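You operate a simulated robot arm through the tools that you are given. There is no shell and no other tool. Be economical: measure what you need, move in short steps, check, and stop when the job is done.

You are at the controls of a simulated two-armed robot. One attempt, no reset.

Task
Hold the black tray on the top of the blue tool chest steady with one hand and put the green plug from the steel bench top in it with the other.
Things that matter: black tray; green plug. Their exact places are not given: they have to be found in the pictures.

It is judged by the outcome, as a careful person would: the job done as asked, and still so three seconds after it is handed in. It fails if anything else is knocked over, pushed out of place, dropped, spilled or broken.

Robot
Two 7-joint arms with two-finger parallel grippers on one trunk, on a base that drives. Base frame: it is fixed to the floor where the robot stands at the start and does not move with it; the origin is under the middle of the robot, x ahead of it, y to its left, z up; the surface under the hand at the start is at about z = 820. Readings come in mm, degrees, newtons and seconds.
The left shoulder is at the start at [70, 134, 1126], the right one opposite. With the tool pointing down near the work surface each hand reaches from about 180 to 640 mm from the robot's upright axis, wherever it stands, measured 20 degrees to its own side. Places, roughly: black tray [750, -3500, 1000]. Payload 1.57 kg a hand.
Tool frame (each hand has its own): the origin (TCP) lies between the finger pads and is the grasp point; the fingertips stand 30 mm ahead of it; z points along the fingers, y is the line along which they close. Largest opening 80 mm; finger width 17, thickness 12; the body of the gripper, 40 by 82 mm, starts 80 mm behind the TCP.
Orientation is told as [roll, pitch, yaw] about the base's x, y, z axes, in that order, counted from this pose: with the fingers straight down and closing along the base's y, the tool's x points along the base's -x, its y along +y and its z along -z.

Tools
- The arms move only by the tool servo_tool. It takes "left_commands", "right_commands" or both (then of equal length, played together; a hand with none holds still); each is a list of rows, each a list of 3 entries, a list of its own where there are three numbers: the opening in per cent of the stroke, from 0 (shut) to 100 (fully open), then the shift along the base's x, y, z in mm, then the turn, a rotation vector about the base's x, y, z in degrees. In form: [[grip, [dx, dy, dz], [ax, ay, az]], ...]. A call has 1 to 20 rows; each row shifts and turns the commanded pose from where the row before left it. Each row takes 0.2 s and may step no farther than 50 mm and 8.6 degrees from the row before; otherwise, or with a gripper value out of range, the whole call is refused. Where a pose cannot be reached the arm comes as near as it can. A force on the tool above 40 N (or 10 N above the force at the start of the call, whichever is more), or a blocked arm, ends the call early, and 0.2 s more pass. Each finger travels about 153 mm/s and halts on what it meets, pressing with about 36 N; the grip force reading is that of the motor and also rises with nothing between the fingers. The clock runs only during rows and for 0.2 s after the last one: add rows that do not move to give the fingers time. It gives the time, the measured TCP pose, the force on the tool (base axes), the opening and the grip force at its end, in the units of the frame above (readings bear some noise), with the torque about the TCP (base axes, N m) and any sound that the robot's microphone picked up.
- Cameras (640 x 400 px; columns grow to the right, rows downward): "scene" is now at [133.1, 33.2, 1354.8]; the picture's right is [0.38, -0.92, 0.00], its down [-0.54, -0.22, -0.81] and it looks along [0.75, 0.31, -0.58] (base axes); focal length 265 px, centre (320, 200). "left" rides on the left gripper at [72, 7, -122] in its tool frame; the picture's right is [-0.09, 1.00, 0.00], its down [-0.84, -0.08, -0.54] and it looks along [-0.54, -0.05, 0.84] (tool axes); focal length 238 px, centre (320, 200). "right" rides on the right gripper at [72, -7, -122] in its tool frame; the picture's right is [0.09, 1.00, 0.00], its down [-0.84, 0.08, -0.54] and it looks along [-0.54, 0.05, 0.84] (tool axes); focal length 238 px, centre (320, 200).
- capture(camera): a new picture of that camera. No time passes.
- move_column(by): slides the trunk up (or, below 0, down) by that many mm; the arms and the scene camera ride with it, the base frame stays. It gives what a move gives, with no picture.
- steer(legs): drives the robot by 1 to 6 legs, each [ahead, left, turn to the left] in mm, mm and degrees, along the robot's own axes; the way and the turn of a leg run together, so that a leg with both is an arc; at most 1500 mm and 180 degrees a leg. The arms and the cameras ride along, it lands a little off, and it stops where it bumps. It gives what a move gives.
- head_to(pan, tilt): turns the head with the scene camera to pan (to the left, within 86 degrees either way) and tilt (down, from -29 to 69), counted from straight ahead of the robot. It gives what a move gives.
- pixel_to_xyz(camera, pixels): for up to 12 pixels [column, row] of the newest picture of that camera ("zoom" is the newest enlarged one), the place [x, y, z] in the base frame of the surface seen there, good to about 2 mm. No time passes.
- close_up(camera, box): a new picture of the part [left, top, right, bottom] of that camera's present view, enlarged. No time passes.
- sign_off(): hands the job in; it is judged then, once.

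Keep the steps short. Do not move on a guess: measure, check each grasp and each placing, and mend mistakes. In all there are 80 turns and 70 pictures (those below and enlarged ones count). Leave the grippers open and the arms clear of the work at the hand-in unless told otherwise, and finish with a single line.

The tools are called after "Call:" as a command line: name --argument value ..., lists and objects as JSON in quotes. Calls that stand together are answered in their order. servo_tool: Moves the arms, as the interface text tells. Its arguments: {"type":"object","properties":{"left_commands":{"type":"array"},"right_commands":{"type":"array"}},"required":[]} The other tools are called the same way: move_column (by) slides the trunk up or down; steer (legs) drives the base; head_to (pan, tilt) turns the head that bears the scene camera; capture (camera) takes a picture; pixel_to_xyz (camera, pixels) gives the place of the surface under pixels of a picture; close_up (camera, box) takes an enlarged picture of a part of a camera's view; sign_off () hands the job in.

At the start:

```text
t: 0.0
left_tcp_pos: [403.5, 364.3, 1092.2]
left_orientation: [0.0, 0.0, 0.1]
left_wrist_force: [-1.0, 0.5, -1.4]
left_ft_torque: [0.01, -0.04, -0.01]
left_width: 79.8
left_gripper_force: 0.0
right_tcp_pos: [388.1, -25.9, 1007.7]
right_orientation: [0.0, 0.0, 0.0]
right_wrist_force: [0.6, 0.2, -0.1]
right_ft_torque: [0.0, -0.04, 0.05]
right_width: 79.9
right_gripper_force: 0.0
trunk travel left (down, up): [-700.0, 240.0]
robot x, y, heading: [-1.1, 0.6, 0.0]
head pan, tilt: [22.4, 35.8]
```

scene: 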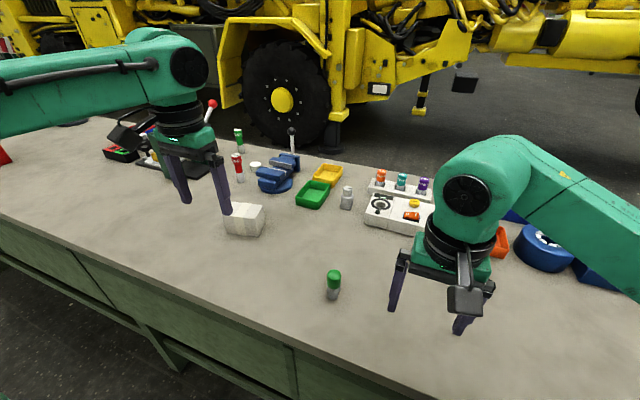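
right: 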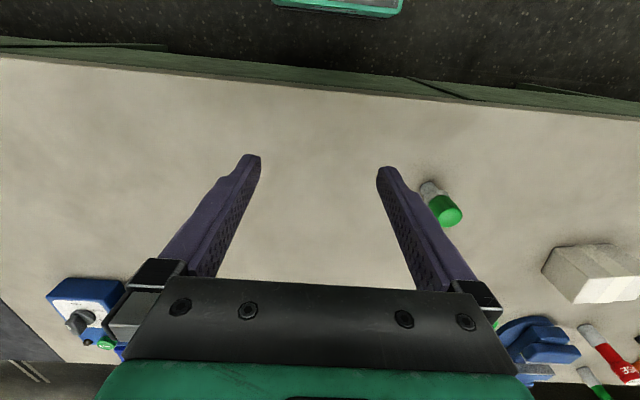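
left: 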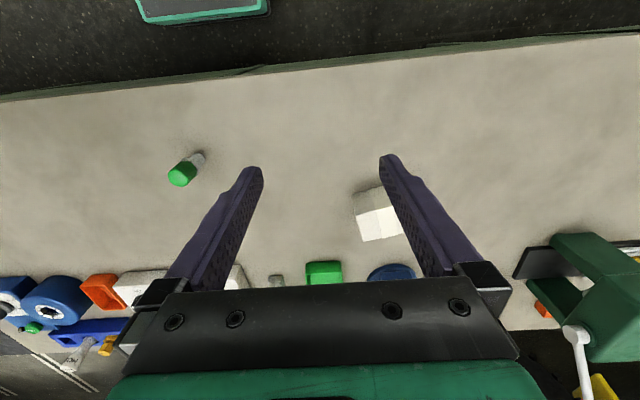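

The green plug seems to be the green-topped piece at scene pixel (334,283). Another green-topped one stands at (239,140). I'll measure and enlarge.

Call:
pixel_to_xyz --camera "scene" --pixels '[[334, 272], [334, 282], [333, 294], [333, 300], [239, 132], [240, 148], [300, 310]]'

Call:
close_up --camera "scene" --box '[200, 110, 440, 310]'

```text
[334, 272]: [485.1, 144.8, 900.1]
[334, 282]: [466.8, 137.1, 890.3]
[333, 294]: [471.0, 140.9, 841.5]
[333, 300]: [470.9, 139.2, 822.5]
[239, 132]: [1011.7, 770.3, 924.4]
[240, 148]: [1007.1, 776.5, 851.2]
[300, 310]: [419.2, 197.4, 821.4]
```

```text
2.00 times, centred on (320, 210) of scene
```

zoom: 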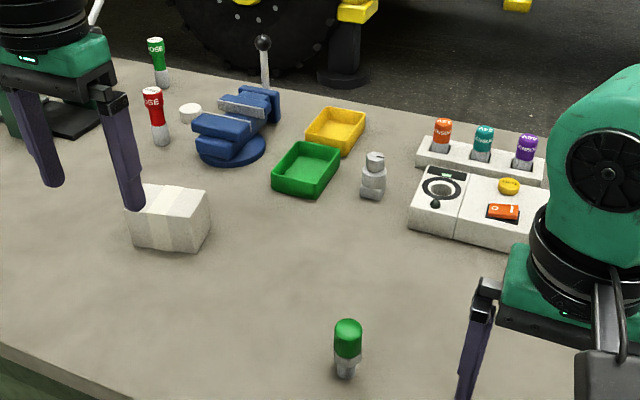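

The nearer one is a standalone plug (axis about [480,141], top about z 900); the far one is a marked tube. I'll bring the left hand above it and move the right hand aside.

Call:
servo_tool --left_commands '[[100, [13, -37, 0], [0, 0, 0]], [100, [13, -37, 0], [0, 0, 0]], [100, [13, -37, 0], [0, 0, 0]], [100, [13, -37, -30], [0, 0, 0]], [100, [12, -37, -30], [0, 0, 0]], [100, [12, -37, -30], [0, 0, 0]], [100, [0, 0, 0], [0, 0, 0]]]' --right_commands '[[100, [0, -35, 20], [0, 0, 0]], [100, [0, -35, 20], [0, 0, 0]], [100, [0, -35, 20], [0, 0, 0]], [100, [0, -35, 20], [0, 0, 0]], [100, [0, 0, 0], [0, 0, 0]], [100, [0, 0, 0], [0, 0, 0]], [100, [0, 0, 0], [0, 0, 0]]]'

Call:
capture --camera "left"

Call:
capture --camera "scene"

```text
t: 1.6
left_tcp_pos: [479.4, 143.5, 1000.9]
left_orientation: [-0.1, -0.1, 0.0]
left_wrist_force: [-0.1, -0.5, 0.5]
left_ft_torque: [0.0, -0.01, -0.03]
left_width: 80.0
left_gripper_force: 0.0
right_tcp_pos: [387.5, -165.8, 1088.7]
right_orientation: [0.1, -0.1, 0.0]
right_wrist_force: [-0.8, 0.5, 0.0]
right_ft_torque: [0.01, -0.01, -0.03]
right_width: 80.1
right_gripper_force: 0.1
trunk travel left (down, up): [-700.0, 240.0]
robot x, y, heading: [0.7, 1.3, -0.0]
head pan, tilt: [22.4, 35.8]
```

```text
65 pictures are left
```

left: 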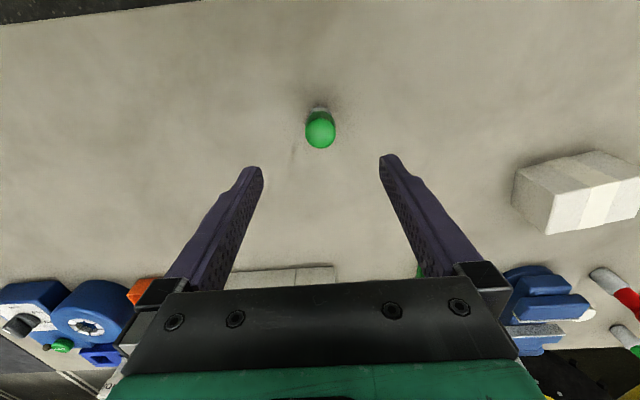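

```text
64 pictures are left
```

scene: 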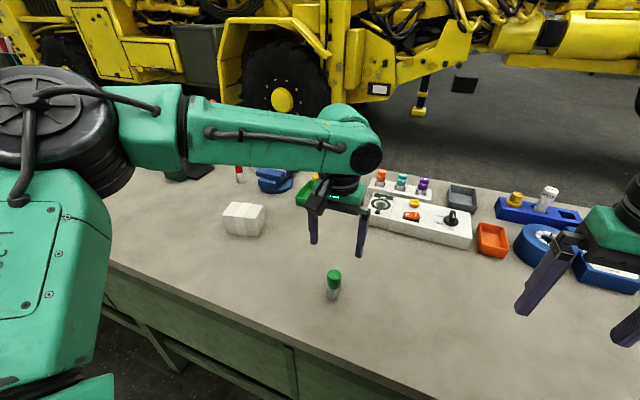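

I'll measure the plug's green head at (320,128) and its edges in the left view.

Call:
pixel_to_xyz --camera "left" --pixels '[[320, 143], [320, 128], [308, 130], [332, 130], [320, 118], [320, 108], [310, 122], [331, 122]]'

Call:
close_up --camera "left" --box '[270, 80, 370, 160]'

```text
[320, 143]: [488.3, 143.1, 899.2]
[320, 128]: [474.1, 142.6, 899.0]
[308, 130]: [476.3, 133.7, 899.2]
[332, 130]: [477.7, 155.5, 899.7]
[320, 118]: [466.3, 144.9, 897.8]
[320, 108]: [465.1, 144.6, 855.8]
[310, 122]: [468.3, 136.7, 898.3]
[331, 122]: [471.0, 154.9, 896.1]
```

```text
5.00 times, centred on (320, 120) of left
```

zoom: 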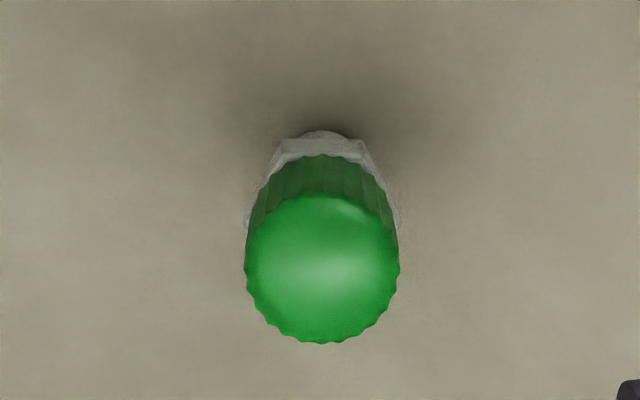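

Head centre is about [478,144], diameter about 27, green part z ~857–900. I'll descend to z≈880, staying open.

Call:
servo_tool --left_commands '[[100, [0, 0, -30], [0, 0, 0]], [100, [0, 0, -30], [0, 0, 0]], [100, [-1, 1, -30], [0, 0, 0]], [100, [0, 0, -31], [0, 0, 0]], [100, [0, 0, 0], [0, 0, 0]]]'

Call:
capture --camera "left"

```text
t: 2.8
left_tcp_pos: [479.4, 145.0, 879.9]
left_orientation: [0.1, 0.1, 0.0]
left_wrist_force: [-0.7, 0.0, 0.2]
left_ft_torque: [0.02, 0.01, 0.02]
left_width: 80.0
left_gripper_force: 0.0
right_tcp_pos: [387.9, -165.9, 1088.7]
right_orientation: [0.0, 0.1, 0.0]
right_wrist_force: [0.3, -0.3, 0.1]
right_ft_torque: [-0.02, -0.03, 0.01]
right_width: 80.1
right_gripper_force: 0.0
trunk travel left (down, up): [-700.0, 240.0]
robot x, y, heading: [1.1, -0.5, -0.1]
head pan, tilt: [22.4, 35.8]
```

```text
62 pictures are left
```

left: 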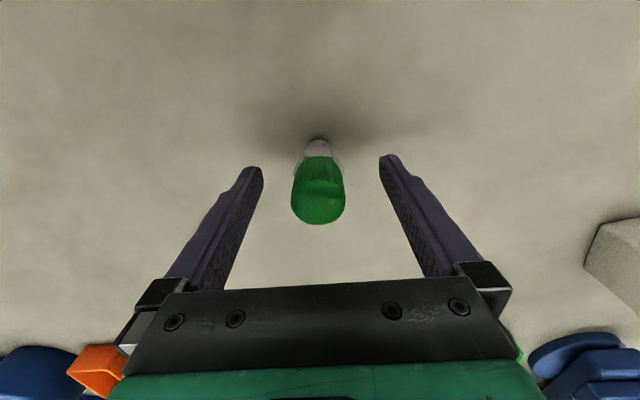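

The plug stands midway between the fingers. Next I close.

Call:
servo_tool --left_commands '[[60, [0, 0, 0], [0, 0, 0]], [40, [0, 0, 0], [0, 0, 0]], [20, [0, 0, 0], [0, 0, 0]], [0, [0, 0, 0], [0, 0, 0]], [0, [0, 0, 0], [0, 0, 0]]]'

Call:
capture --camera "left"

```text
t: 4.0
left_tcp_pos: [481.2, 144.6, 881.1]
left_orientation: [0.1, 0.0, 0.0]
left_wrist_force: [0.1, 0.4, -1.1]
left_ft_torque: [-0.01, -0.02, 0.01]
left_width: 33.1
left_gripper_force: 35.9
right_tcp_pos: [389.0, -166.3, 1088.9]
right_orientation: [0.1, 0.1, -0.1]
right_wrist_force: [-0.5, -0.1, -0.4]
right_ft_torque: [-0.03, 0.0, 0.03]
right_width: 80.1
right_gripper_force: 0.0
trunk travel left (down, up): [-700.0, 240.0]
robot x, y, heading: [1.8, -3.4, -0.2]
head pan, tilt: [22.4, 35.8]
```

```text
61 pictures are left
```

left: 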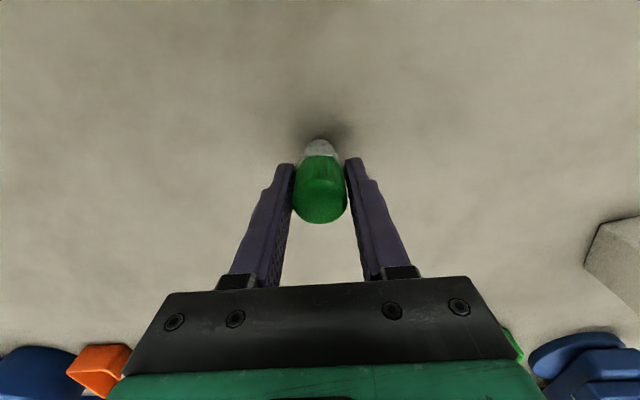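

Gripped at 33 mm. I'll lift and check.

Call:
servo_tool --left_commands '[[0, [0, 0, 20], [0, 0, 0]], [0, [0, 0, 40], [0, 0, 0]], [0, [0, 0, 40], [0, 0, 0]], [0, [0, 0, 40], [0, 0, 0]], [0, [-20, 10, 40], [0, 0, 0]], [0, [-35, 15, 30], [0, 0, 0]], [0, [-35, 15, 0], [0, 0, 0]], [0, [-30, 20, 0], [0, 0, 0]], [0, [0, 0, 0], [0, 0, 0]]]'

Call:
capture --camera "left"

Call:
head_to --pan -75 --tilt 20

Call:
capture --camera "scene"

```text
t: 6.0
left_tcp_pos: [361.4, 203.7, 1088.7]
left_orientation: [0.0, 0.1, 0.0]
left_wrist_force: [-0.6, 0.2, -1.8]
left_ft_torque: [0.02, 0.01, -0.01]
left_width: 33.1
left_gripper_force: 36.0
right_tcp_pos: [389.4, -165.9, 1089.0]
right_orientation: [0.0, 0.1, 0.1]
right_wrist_force: [0.9, -0.4, 0.5]
right_ft_torque: [0.01, 0.0, 0.0]
right_width: 80.2
right_gripper_force: 0.0
trunk travel left (down, up): [-700.0, 240.0]
robot x, y, heading: [-1.2, 3.3, 0.2]
head pan, tilt: [22.4, 35.8]
```

```text
60 pictures are left
```

left: 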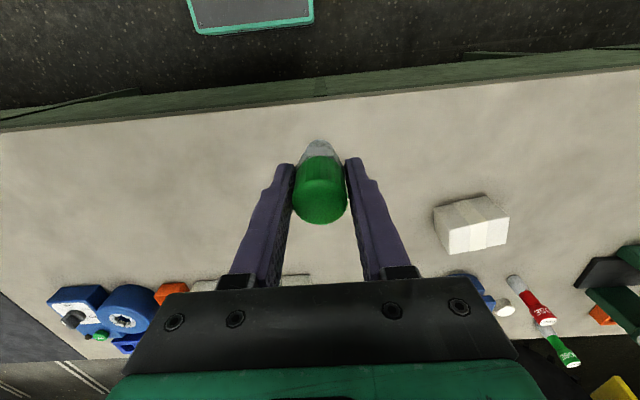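

```text
t: 7.7
left_tcp_pos: [360.2, 204.0, 1089.6]
left_orientation: [0.0, 0.0, 0.0]
left_wrist_force: [-0.7, 0.8, -1.4]
left_ft_torque: [0.02, 0.03, -0.02]
left_width: 32.9
left_gripper_force: 36.2
right_tcp_pos: [388.4, -165.7, 1089.2]
right_orientation: [0.1, 0.0, -0.1]
right_wrist_force: [0.3, 0.5, -0.3]
right_ft_torque: [0.01, -0.04, 0.01]
right_width: 80.1
right_gripper_force: 0.0
trunk travel left (down, up): [-700.0, 240.0]
robot x, y, heading: [-0.2, 3.8, 0.1]
head pan, tilt: [-75.0, 20.0]
```

```text
59 pictures are left
```

scene: 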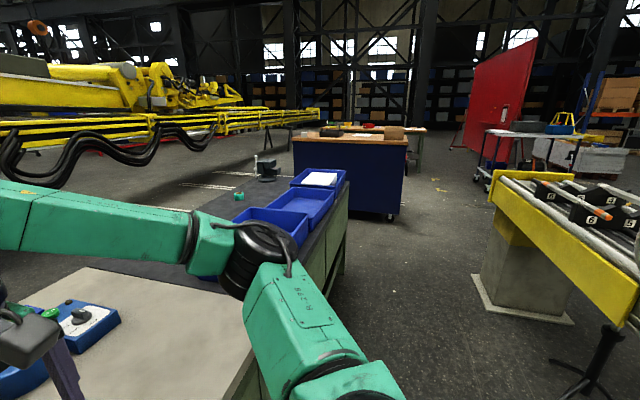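

The plug is held and off the bench. The blue chest with a wooden top appears at (350,165). I'll measure it and the obstacles and enlarge it.

Call:
close_up --camera "scene" --box '[230, 100, 470, 250]'

Call:
pixel_to_xyz --camera "scene" --pixels '[[297, 137], [404, 145], [395, 215], [393, 132], [360, 124], [338, 250], [347, 180], [330, 280], [472, 275], [490, 195], [550, 365], [495, 168]]'

```text
2.67 times, centred on (350, 175) of scene
```

zoom: 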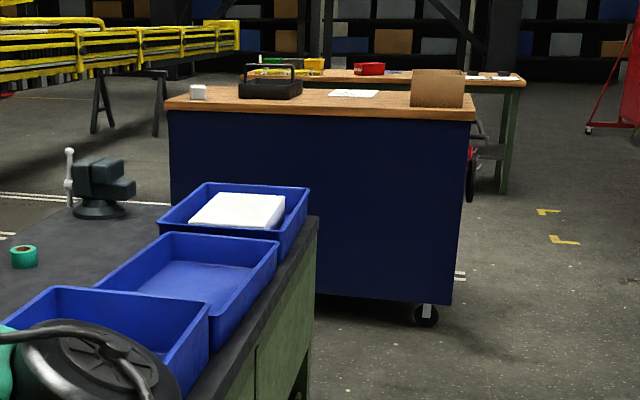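

```text
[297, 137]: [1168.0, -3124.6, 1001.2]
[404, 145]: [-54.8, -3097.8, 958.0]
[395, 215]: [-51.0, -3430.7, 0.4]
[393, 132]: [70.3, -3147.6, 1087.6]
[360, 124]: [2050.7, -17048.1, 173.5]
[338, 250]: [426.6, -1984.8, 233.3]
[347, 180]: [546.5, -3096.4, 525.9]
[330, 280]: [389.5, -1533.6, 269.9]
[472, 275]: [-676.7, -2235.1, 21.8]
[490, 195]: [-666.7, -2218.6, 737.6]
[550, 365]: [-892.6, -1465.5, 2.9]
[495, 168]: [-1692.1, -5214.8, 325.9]
```

Call:
pixel_to_xyz --camera "zoom" --pixels '[[242, 92], [300, 90], [270, 92], [270, 68], [262, 80], [198, 92], [355, 93], [435, 88], [300, 250], [315, 230], [440, 75], [400, 90]]'

Call:
close_up --camera "scene" --box '[290, 110, 410, 160]'

```text
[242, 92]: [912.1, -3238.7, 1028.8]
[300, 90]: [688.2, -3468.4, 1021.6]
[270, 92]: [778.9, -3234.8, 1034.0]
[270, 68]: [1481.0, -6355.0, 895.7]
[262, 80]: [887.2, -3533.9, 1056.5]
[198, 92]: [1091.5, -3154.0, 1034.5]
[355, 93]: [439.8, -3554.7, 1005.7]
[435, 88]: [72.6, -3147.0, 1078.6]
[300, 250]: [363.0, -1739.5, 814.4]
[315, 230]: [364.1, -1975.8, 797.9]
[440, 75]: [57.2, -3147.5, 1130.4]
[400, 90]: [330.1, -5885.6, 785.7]
```

```text
5.33 times, centred on (350, 135) of scene
```

zoom: 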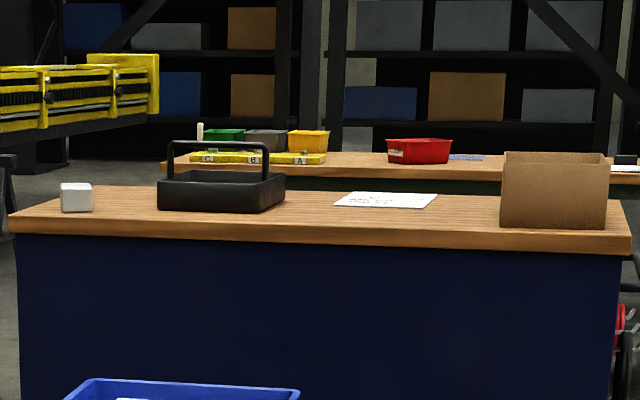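

The black tray (with a hoop handle) is on the chest, front near y=-3237, x≈690–910. Chest's near side is y≈-3098; the bench ends near y≈-2000. I'll raise the trunk, back off a little, and turn right.

Call:
move_column --by 120

Call:
steer --legs '[[-150, 0, 0], [0, 0, -90]]'

Call:
head_to --pan 0 --tilt 30

Call:
capture --camera "scene"

```text
t: 9.2
left_tcp_pos: [360.9, 203.3, 1208.5]
left_orientation: [0.0, 0.1, 0.1]
left_wrist_force: [-0.2, -0.3, -1.6]
left_ft_torque: [-0.03, 0.01, 0.02]
left_width: 33.4
left_gripper_force: 36.5
right_tcp_pos: [388.9, -166.2, 1208.4]
right_orientation: [-0.1, 0.0, 0.0]
right_wrist_force: [-0.5, -0.3, -0.1]
right_ft_torque: [0.03, 0.02, 0.02]
right_width: 80.0
right_gripper_force: 0.1
trunk travel left (down, up): [-820.0, 120.0]
robot x, y, heading: [-2.0, 1.4, 0.3]
head pan, tilt: [-75.0, 20.0]
```

```text
t: 14.4
left_tcp_pos: [56.6, -359.0, 1208.7]
left_orientation: [0.1, 0.0, -89.9]
left_wrist_force: [-0.5, 0.5, -1.7]
left_ft_torque: [0.05, 0.0, -0.03]
left_width: 33.1
left_gripper_force: 36.3
right_tcp_pos: [-312.5, -388.3, 1209.0]
right_orientation: [-0.1, 0.0, -89.9]
right_wrist_force: [-0.1, 0.8, -0.3]
right_ft_torque: [-0.02, 0.03, -0.01]
right_width: 79.9
right_gripper_force: 0.1
trunk travel left (down, up): [-820.0, 120.0]
robot x, y, heading: [-148.4, 3.6, -89.9]
head pan, tilt: [-75.0, 20.0]
```

```text
t: 15.9
left_tcp_pos: [55.9, -360.1, 1209.2]
left_orientation: [0.1, -0.1, -89.9]
left_wrist_force: [0.5, -0.4, -2.4]
left_ft_torque: [0.01, 0.01, 0.01]
left_width: 33.1
left_gripper_force: 36.5
right_tcp_pos: [-313.3, -389.9, 1209.4]
right_orientation: [0.1, 0.0, -89.8]
right_wrist_force: [0.2, -0.1, 0.3]
right_ft_torque: [-0.01, -0.01, 0.02]
right_width: 80.1
right_gripper_force: 0.0
trunk travel left (down, up): [-820.0, 120.0]
robot x, y, heading: [-149.3, -2.5, -89.7]
head pan, tilt: [0.0, 30.0]
```

```text
56 pictures are left
```

scene: 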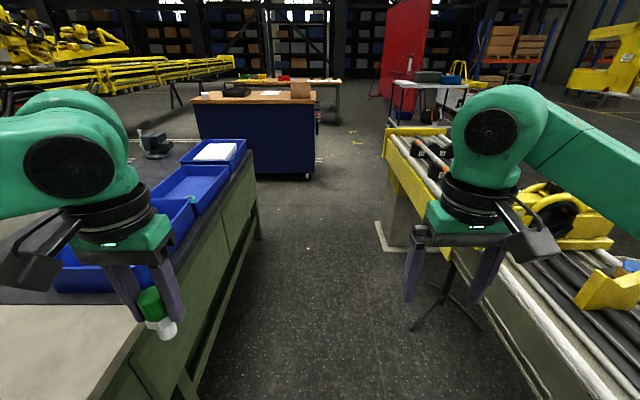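

Call:
pixel_to_xyz --camera "scene" --pixels '[[412, 329], [377, 222], [383, 250], [480, 285], [390, 140], [262, 238], [240, 215], [310, 245], [246, 150], [205, 385], [130, 345]]'

```text
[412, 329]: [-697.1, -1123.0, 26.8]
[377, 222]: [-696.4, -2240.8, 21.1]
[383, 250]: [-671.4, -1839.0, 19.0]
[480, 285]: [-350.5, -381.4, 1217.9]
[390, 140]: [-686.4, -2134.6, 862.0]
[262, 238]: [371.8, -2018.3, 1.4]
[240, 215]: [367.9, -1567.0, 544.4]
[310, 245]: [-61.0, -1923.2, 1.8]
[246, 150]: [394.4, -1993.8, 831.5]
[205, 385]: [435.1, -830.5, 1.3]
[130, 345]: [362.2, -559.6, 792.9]
```

Clear corridor x −670…362, so I drive straight on to y≈-2500.

Call:
steer --legs '[[1500, 0, 0], [1000, 0, 0]]'

Call:
head_to --pan 50 --tilt 25

Call:
capture --camera "scene"

```text
t: 28.1
left_tcp_pos: [13.1, -2870.8, 1210.3]
left_orientation: [-0.1, 0.0, -91.1]
left_wrist_force: [0.3, -0.3, -2.0]
left_ft_torque: [0.01, -0.02, 0.0]
left_width: 32.8
left_gripper_force: 35.9
right_tcp_pos: [-357.0, -2890.2, 1209.7]
right_orientation: [0.0, 0.0, -90.9]
right_wrist_force: [-0.5, -0.3, 0.1]
right_ft_torque: [0.0, -0.02, 0.0]
right_width: 80.1
right_gripper_force: 0.1
trunk travel left (down, up): [-820.0, 120.0]
robot x, y, heading: [-188.0, -2506.1, -91.0]
head pan, tilt: [0.0, 30.0]
```

```text
t: 29.3
left_tcp_pos: [13.2, -2870.7, 1209.0]
left_orientation: [-0.1, 0.0, -91.0]
left_wrist_force: [0.0, 0.7, -1.5]
left_ft_torque: [-0.02, -0.03, 0.01]
left_width: 32.8
left_gripper_force: 35.9
right_tcp_pos: [-357.3, -2890.7, 1209.2]
right_orientation: [-0.1, 0.0, -91.0]
right_wrist_force: [-0.1, -0.2, -0.2]
right_ft_torque: [-0.01, 0.0, 0.04]
right_width: 80.0
right_gripper_force: 0.0
trunk travel left (down, up): [-820.0, 120.0]
robot x, y, heading: [-185.5, -2507.1, -91.0]
head pan, tilt: [50.0, 25.0]
```

```text
55 pictures are left
```

scene: 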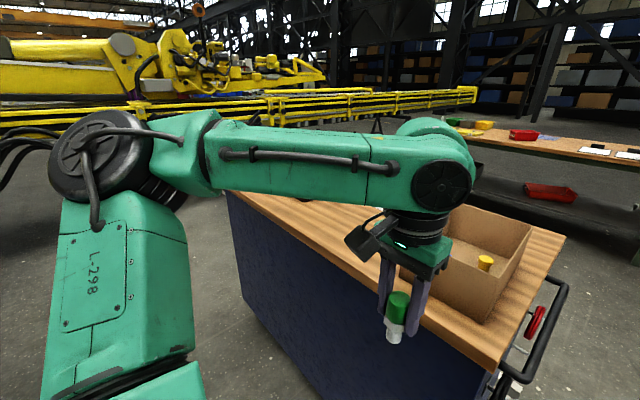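

Call:
pixel_to_xyz --camera "scene" --pixels '[[280, 112], [150, 108], [20, 130], [20, 170], [230, 230], [20, 260], [440, 390], [250, 205], [245, 195], [550, 245]]'

```text
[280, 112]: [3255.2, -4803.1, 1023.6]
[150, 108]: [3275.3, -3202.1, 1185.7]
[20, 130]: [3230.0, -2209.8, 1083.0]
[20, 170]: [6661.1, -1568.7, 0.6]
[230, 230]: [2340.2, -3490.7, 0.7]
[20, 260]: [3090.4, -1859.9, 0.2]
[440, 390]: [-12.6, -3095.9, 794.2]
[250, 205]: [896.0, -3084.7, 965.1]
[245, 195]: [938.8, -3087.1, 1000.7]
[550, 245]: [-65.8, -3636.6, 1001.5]
```

Boom is far off (x>3200) and the floor is clear. I strafe left between the bench and chest to x≈800.

Call:
steer --legs '[[0, 500, 1], [0, 480, 0]]'

Call:
head_to --pan 0 --tilt 40

Call:
capture --camera "scene"

```text
t: 34.8
left_tcp_pos: [1009.3, -2866.7, 1209.2]
left_orientation: [0.1, 0.0, -89.7]
left_wrist_force: [-0.6, -0.4, -1.3]
left_ft_torque: [-0.01, 0.0, -0.01]
left_width: 32.6
left_gripper_force: 35.3
right_tcp_pos: [639.1, -2898.6, 1207.7]
right_orientation: [0.1, 0.0, -89.7]
right_wrist_force: [-0.3, 0.5, 0.2]
right_ft_torque: [-0.01, 0.0, -0.01]
right_width: 80.0
right_gripper_force: 0.1
trunk travel left (down, up): [-820.0, 120.0]
robot x, y, heading: [807.4, -2507.3, -89.8]
head pan, tilt: [50.0, 25.0]
```

```text
t: 35.9
left_tcp_pos: [1010.0, -2868.0, 1209.2]
left_orientation: [0.1, 0.0, -89.7]
left_wrist_force: [0.1, -1.5, -1.3]
left_ft_torque: [0.03, -0.03, 0.03]
left_width: 32.4
left_gripper_force: 35.4
right_tcp_pos: [640.8, -2898.0, 1209.0]
right_orientation: [-0.1, 0.1, -89.6]
right_wrist_force: [-0.8, -0.6, 0.5]
right_ft_torque: [-0.03, 0.02, 0.0]
right_width: 80.1
right_gripper_force: 0.0
trunk travel left (down, up): [-820.0, 120.0]
robot x, y, heading: [807.0, -2506.7, -89.6]
head pan, tilt: [0.0, 40.0]
```

```text
54 pictures are left
```

scene: 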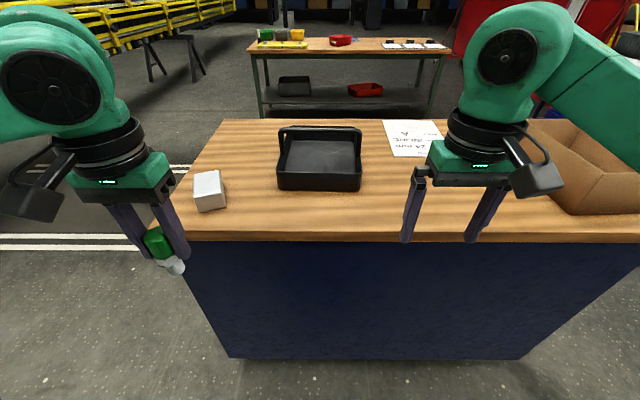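

The tray is well visible. I'll enlarge and measure it.

Call:
close_up --camera "scene" --box '[260, 110, 380, 210]'

Call:
pixel_to_xyz --camera "scene" --pixels '[[280, 175], [360, 176], [320, 175], [320, 185], [282, 130], [358, 130], [320, 126], [320, 150], [320, 165], [320, 138], [285, 150], [356, 150]]'

```text
4.00 times, centred on (320, 160) of scene
```

zoom: 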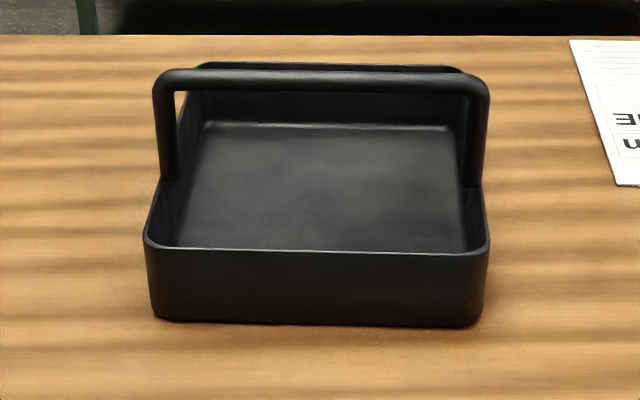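

```text
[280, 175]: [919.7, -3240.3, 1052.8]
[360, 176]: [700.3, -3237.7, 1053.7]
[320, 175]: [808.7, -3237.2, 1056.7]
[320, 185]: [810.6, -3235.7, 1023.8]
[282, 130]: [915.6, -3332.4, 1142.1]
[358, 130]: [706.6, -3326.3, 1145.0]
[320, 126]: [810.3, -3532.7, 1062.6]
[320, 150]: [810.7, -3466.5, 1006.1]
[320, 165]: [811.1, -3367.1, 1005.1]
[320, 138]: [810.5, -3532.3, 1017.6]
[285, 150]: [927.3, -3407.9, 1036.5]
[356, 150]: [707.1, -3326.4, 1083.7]
```

Tray: x≈700–920, y≈-3235…-3535, rim z≈1060, floor z≈1005; handle at y≈-3328, top 1145. Plan: right hand pinches the right side wall ahead of the handle post, left sets the plug in the front part. I'll drive closer and raise the trunk.

Call:
move_column --by 110

Call:
steer --legs '[[215, 0, 0]]'

Call:
head_to --pan 0 --tilt 50

Call:
capture --camera "scene"

```text
t: 37.4
left_tcp_pos: [1010.9, -2867.3, 1318.9]
left_orientation: [0.0, 0.0, -89.6]
left_wrist_force: [0.4, -0.9, -1.8]
left_ft_torque: [0.01, 0.02, 0.02]
left_width: 32.2
left_gripper_force: 36.2
right_tcp_pos: [641.4, -2898.5, 1319.3]
right_orientation: [0.1, 0.0, -89.6]
right_wrist_force: [0.4, 0.2, 0.1]
right_ft_torque: [0.03, 0.02, 0.01]
right_width: 80.3
right_gripper_force: 0.1
trunk travel left (down, up): [-930.0, 10.0]
robot x, y, heading: [803.5, -2506.7, -89.7]
head pan, tilt: [0.0, 40.0]
```

```text
t: 39.0
left_tcp_pos: [1012.2, -3072.8, 1320.4]
left_orientation: [0.0, -0.1, -89.4]
left_wrist_force: [0.4, -0.2, -1.2]
left_ft_torque: [-0.05, 0.0, 0.04]
left_width: 32.3
left_gripper_force: 36.3
right_tcp_pos: [643.2, -3105.2, 1320.3]
right_orientation: [0.0, -0.1, -89.4]
right_wrist_force: [-0.5, 0.0, 0.2]
right_ft_torque: [-0.01, -0.02, -0.02]
right_width: 80.1
right_gripper_force: 0.1
trunk travel left (down, up): [-930.0, 10.0]
robot x, y, heading: [804.2, -2719.9, -89.4]
head pan, tilt: [0.0, 40.0]
```

```text
t: 39.7
left_tcp_pos: [1013.3, -3076.1, 1319.9]
left_orientation: [0.0, -0.1, -89.4]
left_wrist_force: [0.0, -0.8, -2.6]
left_ft_torque: [-0.04, -0.03, 0.02]
left_width: 32.5
left_gripper_force: 36.0
right_tcp_pos: [644.5, -3108.5, 1319.1]
right_orientation: [-0.1, -0.1, -89.3]
right_wrist_force: [-0.6, 0.0, 0.4]
right_ft_torque: [0.0, 0.03, 0.0]
right_width: 80.2
right_gripper_force: 0.1
trunk travel left (down, up): [-930.0, 10.0]
robot x, y, heading: [811.3, -2722.9, -89.5]
head pan, tilt: [0.0, 50.0]
```

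```text
52 pictures are left
```

scene: 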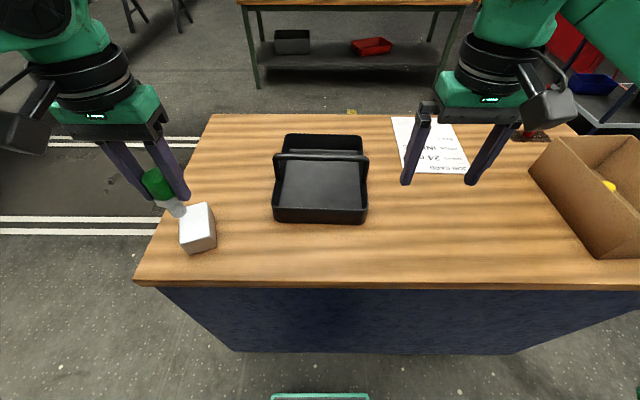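

Call:
close_up --camera "scene" --box '[260, 125, 380, 235]'

Call:
pixel_to_xyz --camera "scene" --pixels '[[278, 156], [365, 157], [320, 155], [320, 136], [275, 205], [367, 205], [320, 208], [320, 190], [363, 190], [277, 190], [300, 200], [345, 203]]'

```text
3.64 times, centred on (320, 180) of scene
```

zoom: 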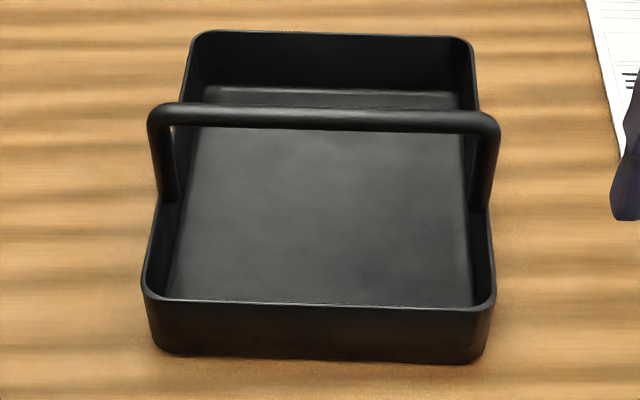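

```text
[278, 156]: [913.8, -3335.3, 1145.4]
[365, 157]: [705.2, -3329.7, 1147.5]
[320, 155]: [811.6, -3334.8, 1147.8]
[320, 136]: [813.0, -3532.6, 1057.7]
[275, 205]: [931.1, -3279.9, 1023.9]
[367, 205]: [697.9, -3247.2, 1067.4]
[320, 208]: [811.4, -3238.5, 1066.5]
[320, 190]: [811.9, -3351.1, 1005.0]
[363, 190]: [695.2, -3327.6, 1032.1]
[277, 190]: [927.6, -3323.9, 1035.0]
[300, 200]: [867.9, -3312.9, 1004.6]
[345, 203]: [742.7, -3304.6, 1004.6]
```

Call:
pixel_to_xyz --camera "zoom" --pixels '[[480, 200], [484, 165], [487, 235], [490, 255], [491, 280], [478, 270], [168, 190], [485, 120], [472, 75], [320, 303], [320, 112], [320, 122]]'

```text
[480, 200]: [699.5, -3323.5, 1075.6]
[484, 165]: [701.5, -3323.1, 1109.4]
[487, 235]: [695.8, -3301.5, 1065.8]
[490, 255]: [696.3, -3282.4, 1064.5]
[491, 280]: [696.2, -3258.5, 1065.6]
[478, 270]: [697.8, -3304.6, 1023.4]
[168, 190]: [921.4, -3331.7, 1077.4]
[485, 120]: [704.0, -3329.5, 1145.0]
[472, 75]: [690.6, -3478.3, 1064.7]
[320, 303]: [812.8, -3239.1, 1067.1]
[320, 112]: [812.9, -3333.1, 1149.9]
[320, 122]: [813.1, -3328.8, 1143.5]
```

Right wall rim: x≈697, z≈1066; handle post front face y≈-3323. Right hand goes above the wall at y≈-3278 at z≈1140 with tips still clear.

Call:
servo_tool --right_commands '[[100, [13, -42, 0], [0, 0, 0]], [100, [13, -42, 0], [0, 0, 0]], [100, [13, -42, 0], [0, 0, 0]], [100, [13, -43, 0], [0, 0, 0]], [100, [0, 0, -40], [0, 0, 0]], [100, [0, 0, -40], [0, 0, 0]], [100, [0, 0, -40], [0, 0, 0]], [100, [0, 0, -40], [0, 0, 0]], [100, [0, 0, -19], [0, 0, 0]], [100, [0, 0, 0], [0, 0, 0]]]'

Call:
capture --camera "right"

Call:
capture --camera "scene"

```text
t: 41.9
left_tcp_pos: [1013.3, -3077.2, 1318.1]
left_orientation: [0.0, 0.0, -89.4]
left_wrist_force: [1.1, 0.0, -1.2]
left_ft_torque: [-0.01, 0.01, 0.01]
left_width: 32.3
left_gripper_force: 35.8
right_tcp_pos: [697.0, -3279.8, 1141.7]
right_orientation: [0.1, 0.1, -89.4]
right_wrist_force: [0.4, -0.7, 0.3]
right_ft_torque: [0.02, -0.02, -0.01]
right_width: 80.2
right_gripper_force: 0.1
trunk travel left (down, up): [-930.0, 10.0]
robot x, y, heading: [806.4, -2718.5, -89.4]
head pan, tilt: [0.0, 50.0]
```

```text
50 pictures are left
```

right: 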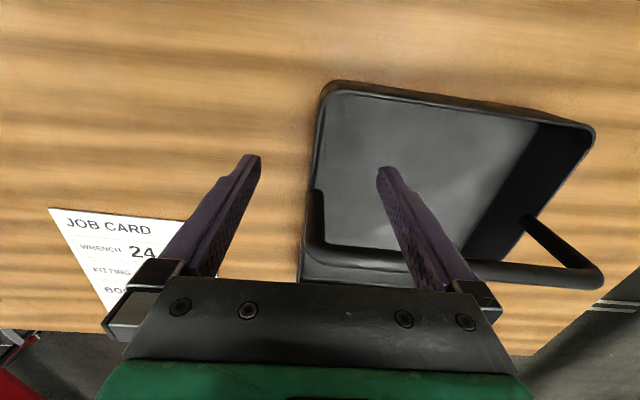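

```text
49 pictures are left
```

scene: 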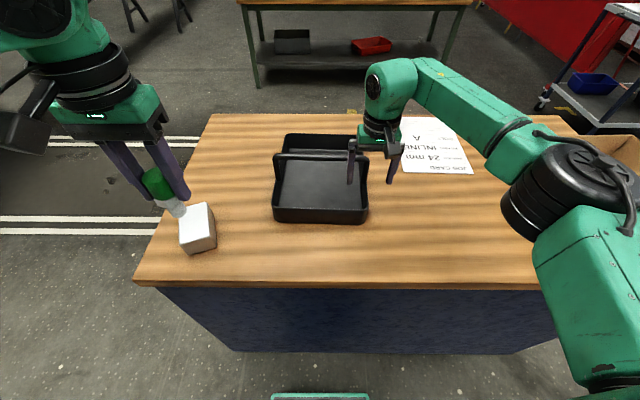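

Call:
pixel_to_xyz --camera "right" --pixels '[[322, 120], [318, 150], [315, 180], [325, 90], [313, 200], [310, 225], [250, 160], [386, 172]]'

Call:
close_up --camera "right" --box '[240, 70, 400, 290]'

```text
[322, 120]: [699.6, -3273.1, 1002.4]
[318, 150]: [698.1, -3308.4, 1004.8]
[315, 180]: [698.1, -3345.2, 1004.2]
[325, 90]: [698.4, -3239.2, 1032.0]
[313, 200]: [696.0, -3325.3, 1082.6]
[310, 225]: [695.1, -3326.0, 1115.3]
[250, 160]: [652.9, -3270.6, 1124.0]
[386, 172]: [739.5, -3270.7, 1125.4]
```

```text
1.82 times, centred on (320, 180) of right
```

zoom: 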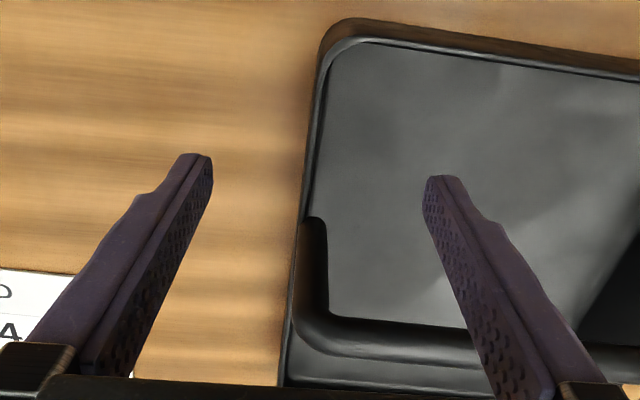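

Wall lies about x 697–703. Shift +3 in x and descend to z≈1068.

Call:
servo_tool --right_commands '[[100, [3, 2, -20], [0, 0, 0]], [100, [0, 0, -20], [0, 0, 0]], [100, [0, 0, -20], [0, 0, 0]], [100, [0, 0, -13], [0, 0, 0]], [100, [0, 0, 0], [0, 0, 0]]]'

Call:
capture --camera "right"

Call:
close_up --camera "scene" --box '[260, 110, 430, 235]'

```text
t: 43.1
left_tcp_pos: [1013.1, -3077.3, 1319.0]
left_orientation: [0.0, 0.0, -89.4]
left_wrist_force: [-0.2, -0.3, -0.5]
left_ft_torque: [0.01, 0.0, 0.02]
left_width: 32.2
left_gripper_force: 35.8
right_tcp_pos: [698.1, -3276.6, 1065.9]
right_orientation: [0.0, -0.1, -89.4]
right_wrist_force: [0.6, 0.1, -0.9]
right_ft_torque: [-0.02, -0.01, 0.0]
right_width: 80.0
right_gripper_force: 0.1
trunk travel left (down, up): [-930.0, 10.0]
robot x, y, heading: [807.7, -2720.3, -89.3]
head pan, tilt: [0.0, 50.0]
```

```text
47 pictures are left
```

right: 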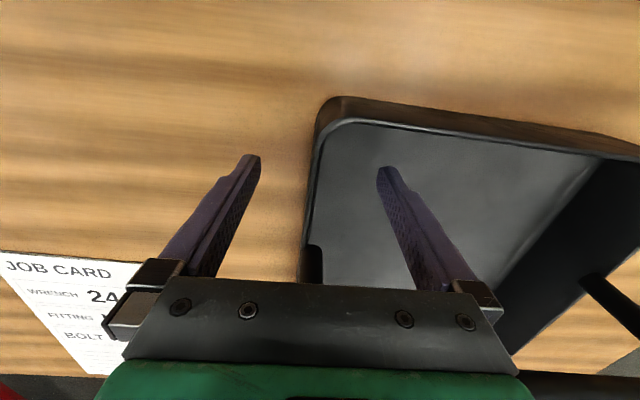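

```text
3.20 times, centred on (345, 172) of scene
```

zoom: 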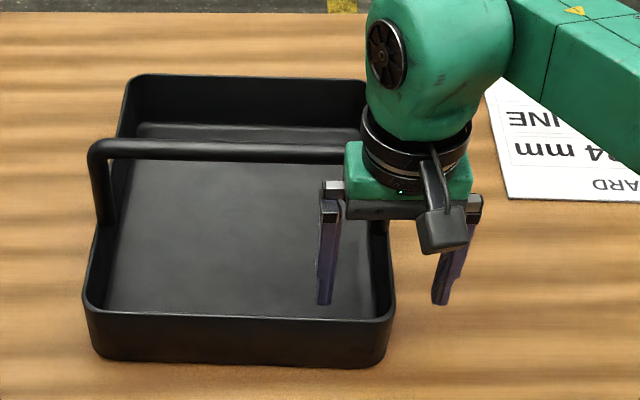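

Call:
pixel_to_xyz --camera "right" --pixels '[[312, 170], [315, 170], [310, 190], [313, 190], [306, 190], [320, 140], [250, 165], [386, 175]]'

Call:
close_up --camera "right" --box '[280, 90, 360, 250]'

```text
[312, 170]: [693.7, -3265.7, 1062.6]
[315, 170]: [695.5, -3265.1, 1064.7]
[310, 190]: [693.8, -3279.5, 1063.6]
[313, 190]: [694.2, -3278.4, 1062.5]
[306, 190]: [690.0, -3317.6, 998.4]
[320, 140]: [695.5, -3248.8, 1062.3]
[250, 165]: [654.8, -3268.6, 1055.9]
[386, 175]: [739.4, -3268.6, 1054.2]
```

```text
2.50 times, centred on (320, 170) of right
```

zoom: 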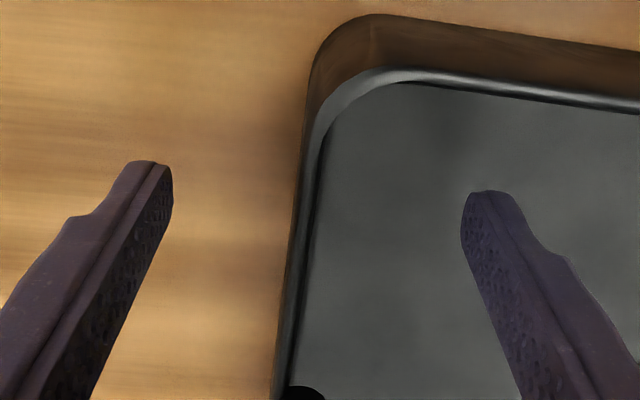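

Wall rim is centred at x≈695; finger midpoint 697. Shift −2 and close gently in small steps.

Call:
servo_tool --right_commands '[[80, [-2, 0, 0], [0, 0, 0]], [60, [0, 0, 0], [0, 0, 0]], [40, [0, 0, 0], [0, 0, 0]], [25, [0, 0, 0], [0, 0, 0]], [15, [0, 0, 0], [0, 0, 0]], [10, [0, 0, 0], [0, 0, 0]]]'

Call:
close_up --camera "right" --box '[260, 90, 380, 290]'

```text
t: 44.5
left_tcp_pos: [1012.5, -3078.5, 1320.1]
left_orientation: [0.0, 0.0, -89.4]
left_wrist_force: [0.0, -0.1, -0.9]
left_ft_torque: [0.0, -0.01, 0.0]
left_width: 32.3
left_gripper_force: 35.9
right_tcp_pos: [697.1, -3278.1, 1066.5]
right_orientation: [0.1, 0.0, -89.4]
right_wrist_force: [-0.7, 0.3, 1.5]
right_ft_torque: [-0.01, 0.03, 0.02]
right_width: 8.9
right_gripper_force: 0.3
trunk travel left (down, up): [-930.0, 10.0]
robot x, y, heading: [805.5, -2719.5, -89.8]
head pan, tilt: [0.0, 50.0]
```

```text
2.00 times, centred on (320, 190) of right
```

zoom: 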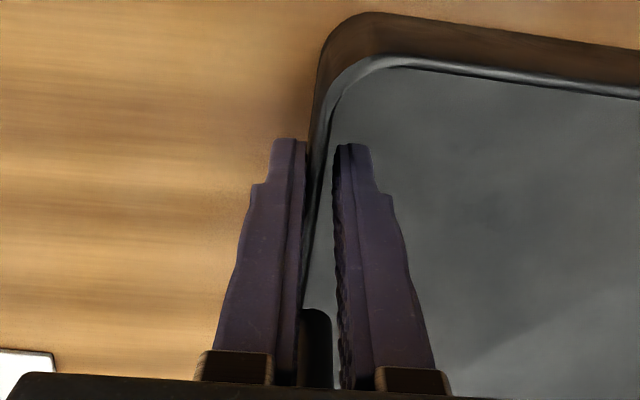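

The wall is close to the outer finger; shift −1.5 and close fully.

Call:
servo_tool --right_commands '[[10, [-1.5, 0, 0], [0, 0, 0]], [6, [0, 0, 0], [0, 0, 0]], [0, [0, 0, 0], [0, 0, 0]], [0, [0, 0, 0], [0, 0, 0]]]'

Call:
close_up --camera "right" --box '[260, 90, 380, 290]'

Call:
close_up --camera "scene" --box '[260, 110, 430, 235]'

```text
t: 45.5
left_tcp_pos: [1013.1, -3078.5, 1320.1]
left_orientation: [-0.1, 0.0, -89.4]
left_wrist_force: [0.1, 0.2, -1.1]
left_ft_torque: [0.01, 0.0, 0.04]
left_width: 31.9
left_gripper_force: 35.9
right_tcp_pos: [696.0, -3276.6, 1066.5]
right_orientation: [0.0, 0.1, -89.4]
right_wrist_force: [0.1, -0.1, -0.6]
right_ft_torque: [0.0, 0.01, -0.16]
right_width: 3.6
right_gripper_force: 24.8
trunk travel left (down, up): [-930.0, 10.0]
robot x, y, heading: [807.8, -2720.4, -89.6]
head pan, tilt: [0.0, 50.0]
```

```text
2.00 times, centred on (320, 190) of right
```

zoom: 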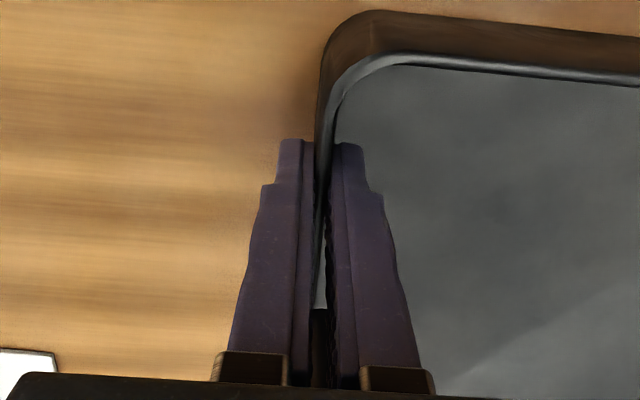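

```text
3.20 times, centred on (345, 172) of scene
```

zoom: 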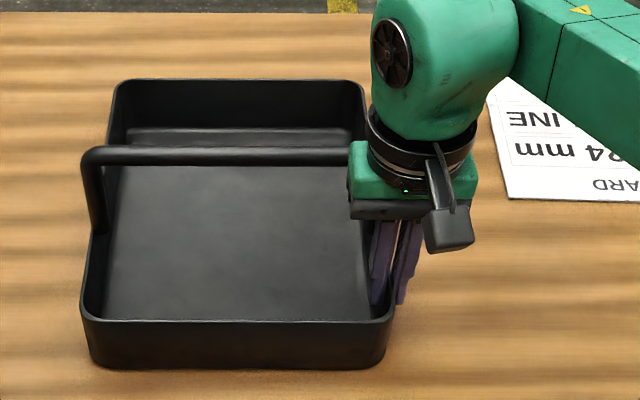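

The right hand has the wall (3.6 mm, force 25 N). Now I check the plug in the left hand.

Call:
capture --camera "left"

Call:
pixel_to_xyz --camera "left" --pixels '[[320, 215], [320, 170], [320, 148], [320, 200]]'

Call:
close_up --camera "scene" --box '[60, 70, 260, 270]'

```text
41 pictures are left
```

left: 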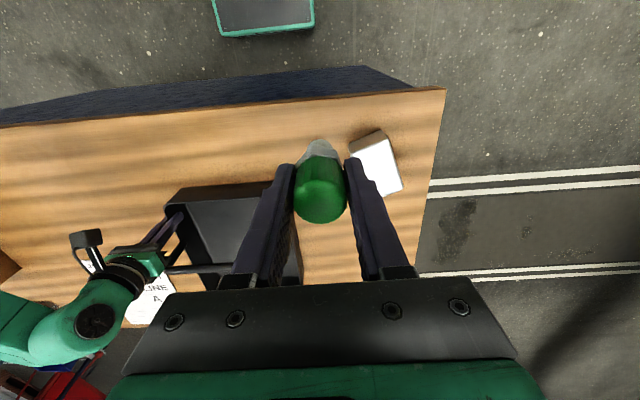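

```text
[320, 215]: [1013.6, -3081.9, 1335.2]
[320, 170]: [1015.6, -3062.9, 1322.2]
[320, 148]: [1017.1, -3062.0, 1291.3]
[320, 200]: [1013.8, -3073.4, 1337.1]
```

```text
2.00 times, centred on (160, 170) of scene
```

zoom: 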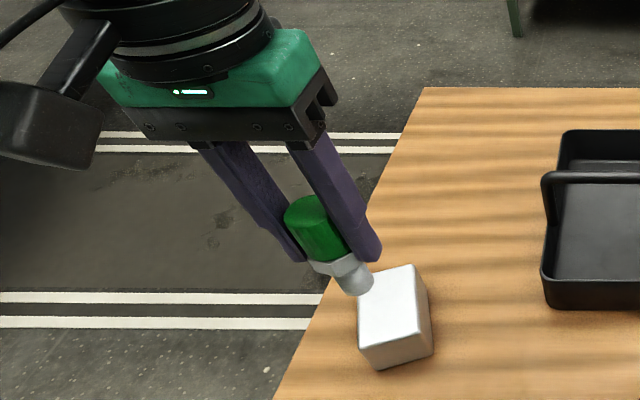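

Plug is unchanged (top 18 mm above TCP, so base 60 below). I'll bring it over the tray's front compartment at [855,-3286], high first.

Call:
servo_tool --left_commands '[[0, [-26, -34, 0], [0, 0, 0]], [0, [-26, -34, 0], [0, 0, 0]], [0, [-26, -35, 0], [0, 0, 0]], [0, [-26, -35, 0], [0, 0, 0]], [0, [-27, -35, 0], [0, 0, 0]], [0, [-27, -35, 0], [0, 0, 0]], [0, [0, 0, -40], [0, 0, 0]], [0, [0, 0, -40], [0, 0, 0]], [0, [0, 0, -40], [0, 0, 0]], [0, [0, 0, -40], [0, 0, 0]], [0, [0, 0, 0], [0, 0, 0]]]'

Call:
capture --camera "scene"

Call:
capture --camera "left"

```text
t: 47.9
left_tcp_pos: [927.1, -3205.2, 1145.8]
left_orientation: [0.1, 0.0, -89.4]
left_wrist_force: [0.6, -0.8, -1.6]
left_ft_torque: [-0.02, 0.01, -0.04]
left_width: 31.9
left_gripper_force: 36.3
left hand out of reach, approached as far as the arm can: row 4, 5, 6
right_tcp_pos: [693.8, -3276.3, 1067.0]
right_orientation: [0.0, 0.1, -89.4]
right_wrist_force: [0.5, 0.0, 1.3]
right_ft_torque: [-0.11, 0.05, -0.1]
right_width: 3.5
right_gripper_force: 24.7
trunk travel left (down, up): [-930.0, 10.0]
robot x, y, heading: [806.3, -2717.2, -89.3]
head pan, tilt: [0.0, 50.0]
```

```text
39 pictures are left
```

scene: 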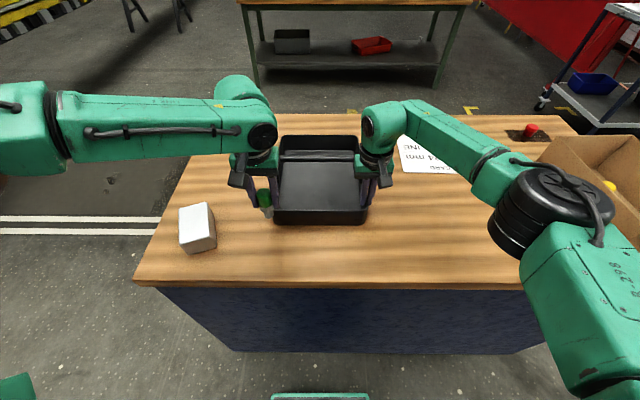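

```text
38 pictures are left
```

left: 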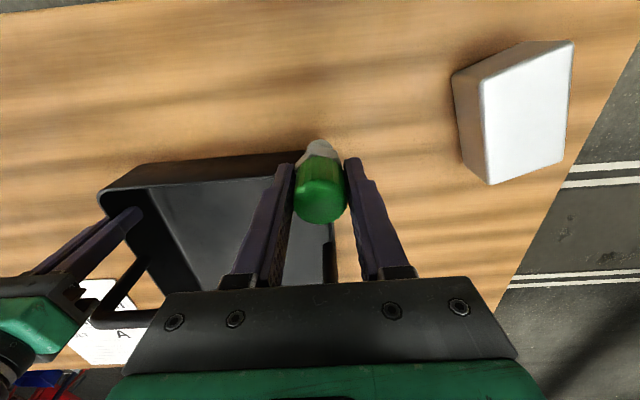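

At height it fell short; now at [927,-3205,1146]. Plug base ~1086 clears the rim at 1066. I'll move diagonally at this lower height.

Call:
servo_tool --left_commands '[[0, [-12, -10, 14], [0, 0, 0]], [0, [-15, -10, 0], [0, 0, 0]], [0, [-15, -15, 0], [0, 0, 0]], [0, [-15, -15, 0], [0, 0, 0]], [0, [-15, -15, 0], [0, 0, 0]], [0, [0, -15, 0], [0, 0, 0]], [0, [0, 0, 0], [0, 0, 0]]]'

Call:
capture --camera "left"

Call:
close_up --camera "scene" --box '[220, 90, 420, 240]'

```text
t: 49.5
left_tcp_pos: [924.4, -3211.6, 1168.1]
left_orientation: [-0.1, 0.0, -89.4]
left_wrist_force: [0.1, -0.2, -1.6]
left_ft_torque: [0.01, 0.03, 0.02]
left_width: 31.5
left_gripper_force: 36.0
left hand out of reach, approached as far as the arm can: row 1, 2, 3, 4, 5, 6
right_tcp_pos: [694.9, -3276.4, 1067.6]
right_orientation: [0.0, 0.1, -89.3]
right_wrist_force: [-0.2, 0.6, 0.5]
right_ft_torque: [0.01, 0.05, -0.13]
right_width: 3.7
right_gripper_force: 24.4
trunk travel left (down, up): [-930.0, 10.0]
robot x, y, heading: [806.9, -2716.6, -89.5]
head pan, tilt: [0.0, 50.0]
```

```text
37 pictures are left
```

left: 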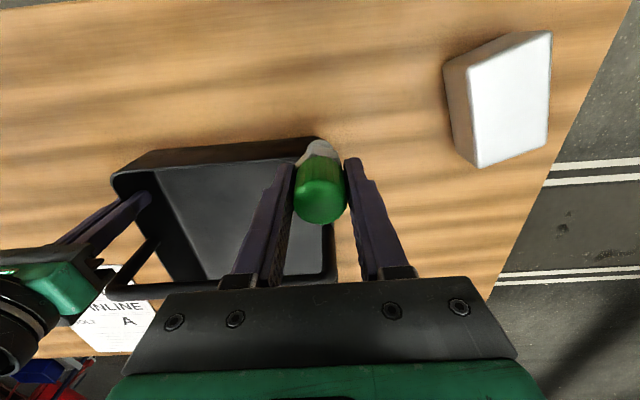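

```text
2.67 times, centred on (320, 165) of scene
```

zoom: 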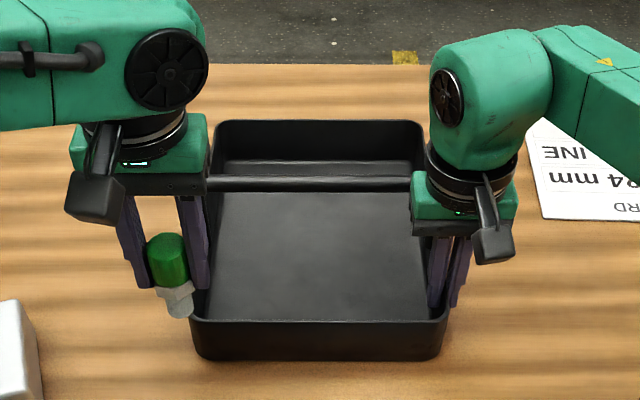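

The left arm hits a limit on this path. I'll back off in y, line up x first in front of the tray, and then see how far forward it goes.

Call:
servo_tool --left_commands '[[0, [0, 25, -6], [0, 0, 0]], [0, [0, 25, 0], [0, 0, 0]], [0, [-25, 0, 0], [0, 0, 0]], [0, [-25, 0, 0], [0, 0, 0]], [0, [-20, 0, 0], [0, 0, 0]], [0, [0, 0, 0], [0, 0, 0]]]'

```text
t: 50.9
left_tcp_pos: [873.7, -3147.6, 1167.6]
left_orientation: [-0.1, -0.1, -89.4]
left_wrist_force: [0.4, -0.2, -2.3]
left_ft_torque: [0.0, 0.01, -0.02]
left_width: 31.4
left_gripper_force: 36.3
left hand out of reach, approached as far as the arm can: row 4, 5
right_tcp_pos: [694.2, -3276.7, 1065.6]
right_orientation: [0.0, 0.0, -89.4]
right_wrist_force: [-1.1, 0.1, 1.4]
right_ft_torque: [0.09, 0.06, -0.04]
right_width: 3.7
right_gripper_force: 24.5
trunk travel left (down, up): [-930.0, 10.0]
robot x, y, heading: [805.4, -2721.0, -89.4]
head pan, tilt: [0.0, 50.0]
```

There's an inboard limit. The plug is round, so I'll try yawing the left hand −25° and moving inboard again.

Call:
servo_tool --left_commands '[[0, [0, 0, 0], [0, 0, -8.5]], [0, [0, 0, 0], [0, 0, -8.5]], [0, [0, 0, 0], [0, 0, -8]], [0, [-10, -15, 0], [0, 0, 0]], [0, [-10, -20, 0], [0, 0, 0]], [0, [0, 0, 0], [0, 0, 0]]]'

```text
t: 52.3
left_tcp_pos: [880.0, -3162.4, 1174.4]
left_orientation: [-0.1, -0.1, -114.5]
left_wrist_force: [-0.1, -0.2, -2.0]
left_ft_torque: [-0.04, -0.02, -0.02]
left_width: 31.6
left_gripper_force: 35.8
left hand out of reach, approached as far as the arm can: row 4, 5
right_tcp_pos: [695.6, -3277.2, 1066.4]
right_orientation: [-0.1, -0.1, -89.4]
right_wrist_force: [-0.4, -0.2, 1.0]
right_ft_torque: [-0.07, 0.07, -0.05]
right_width: 3.4
right_gripper_force: 24.6
trunk travel left (down, up): [-930.0, 10.0]
robot x, y, heading: [804.3, -2721.2, -89.4]
head pan, tilt: [0.0, 50.0]
```

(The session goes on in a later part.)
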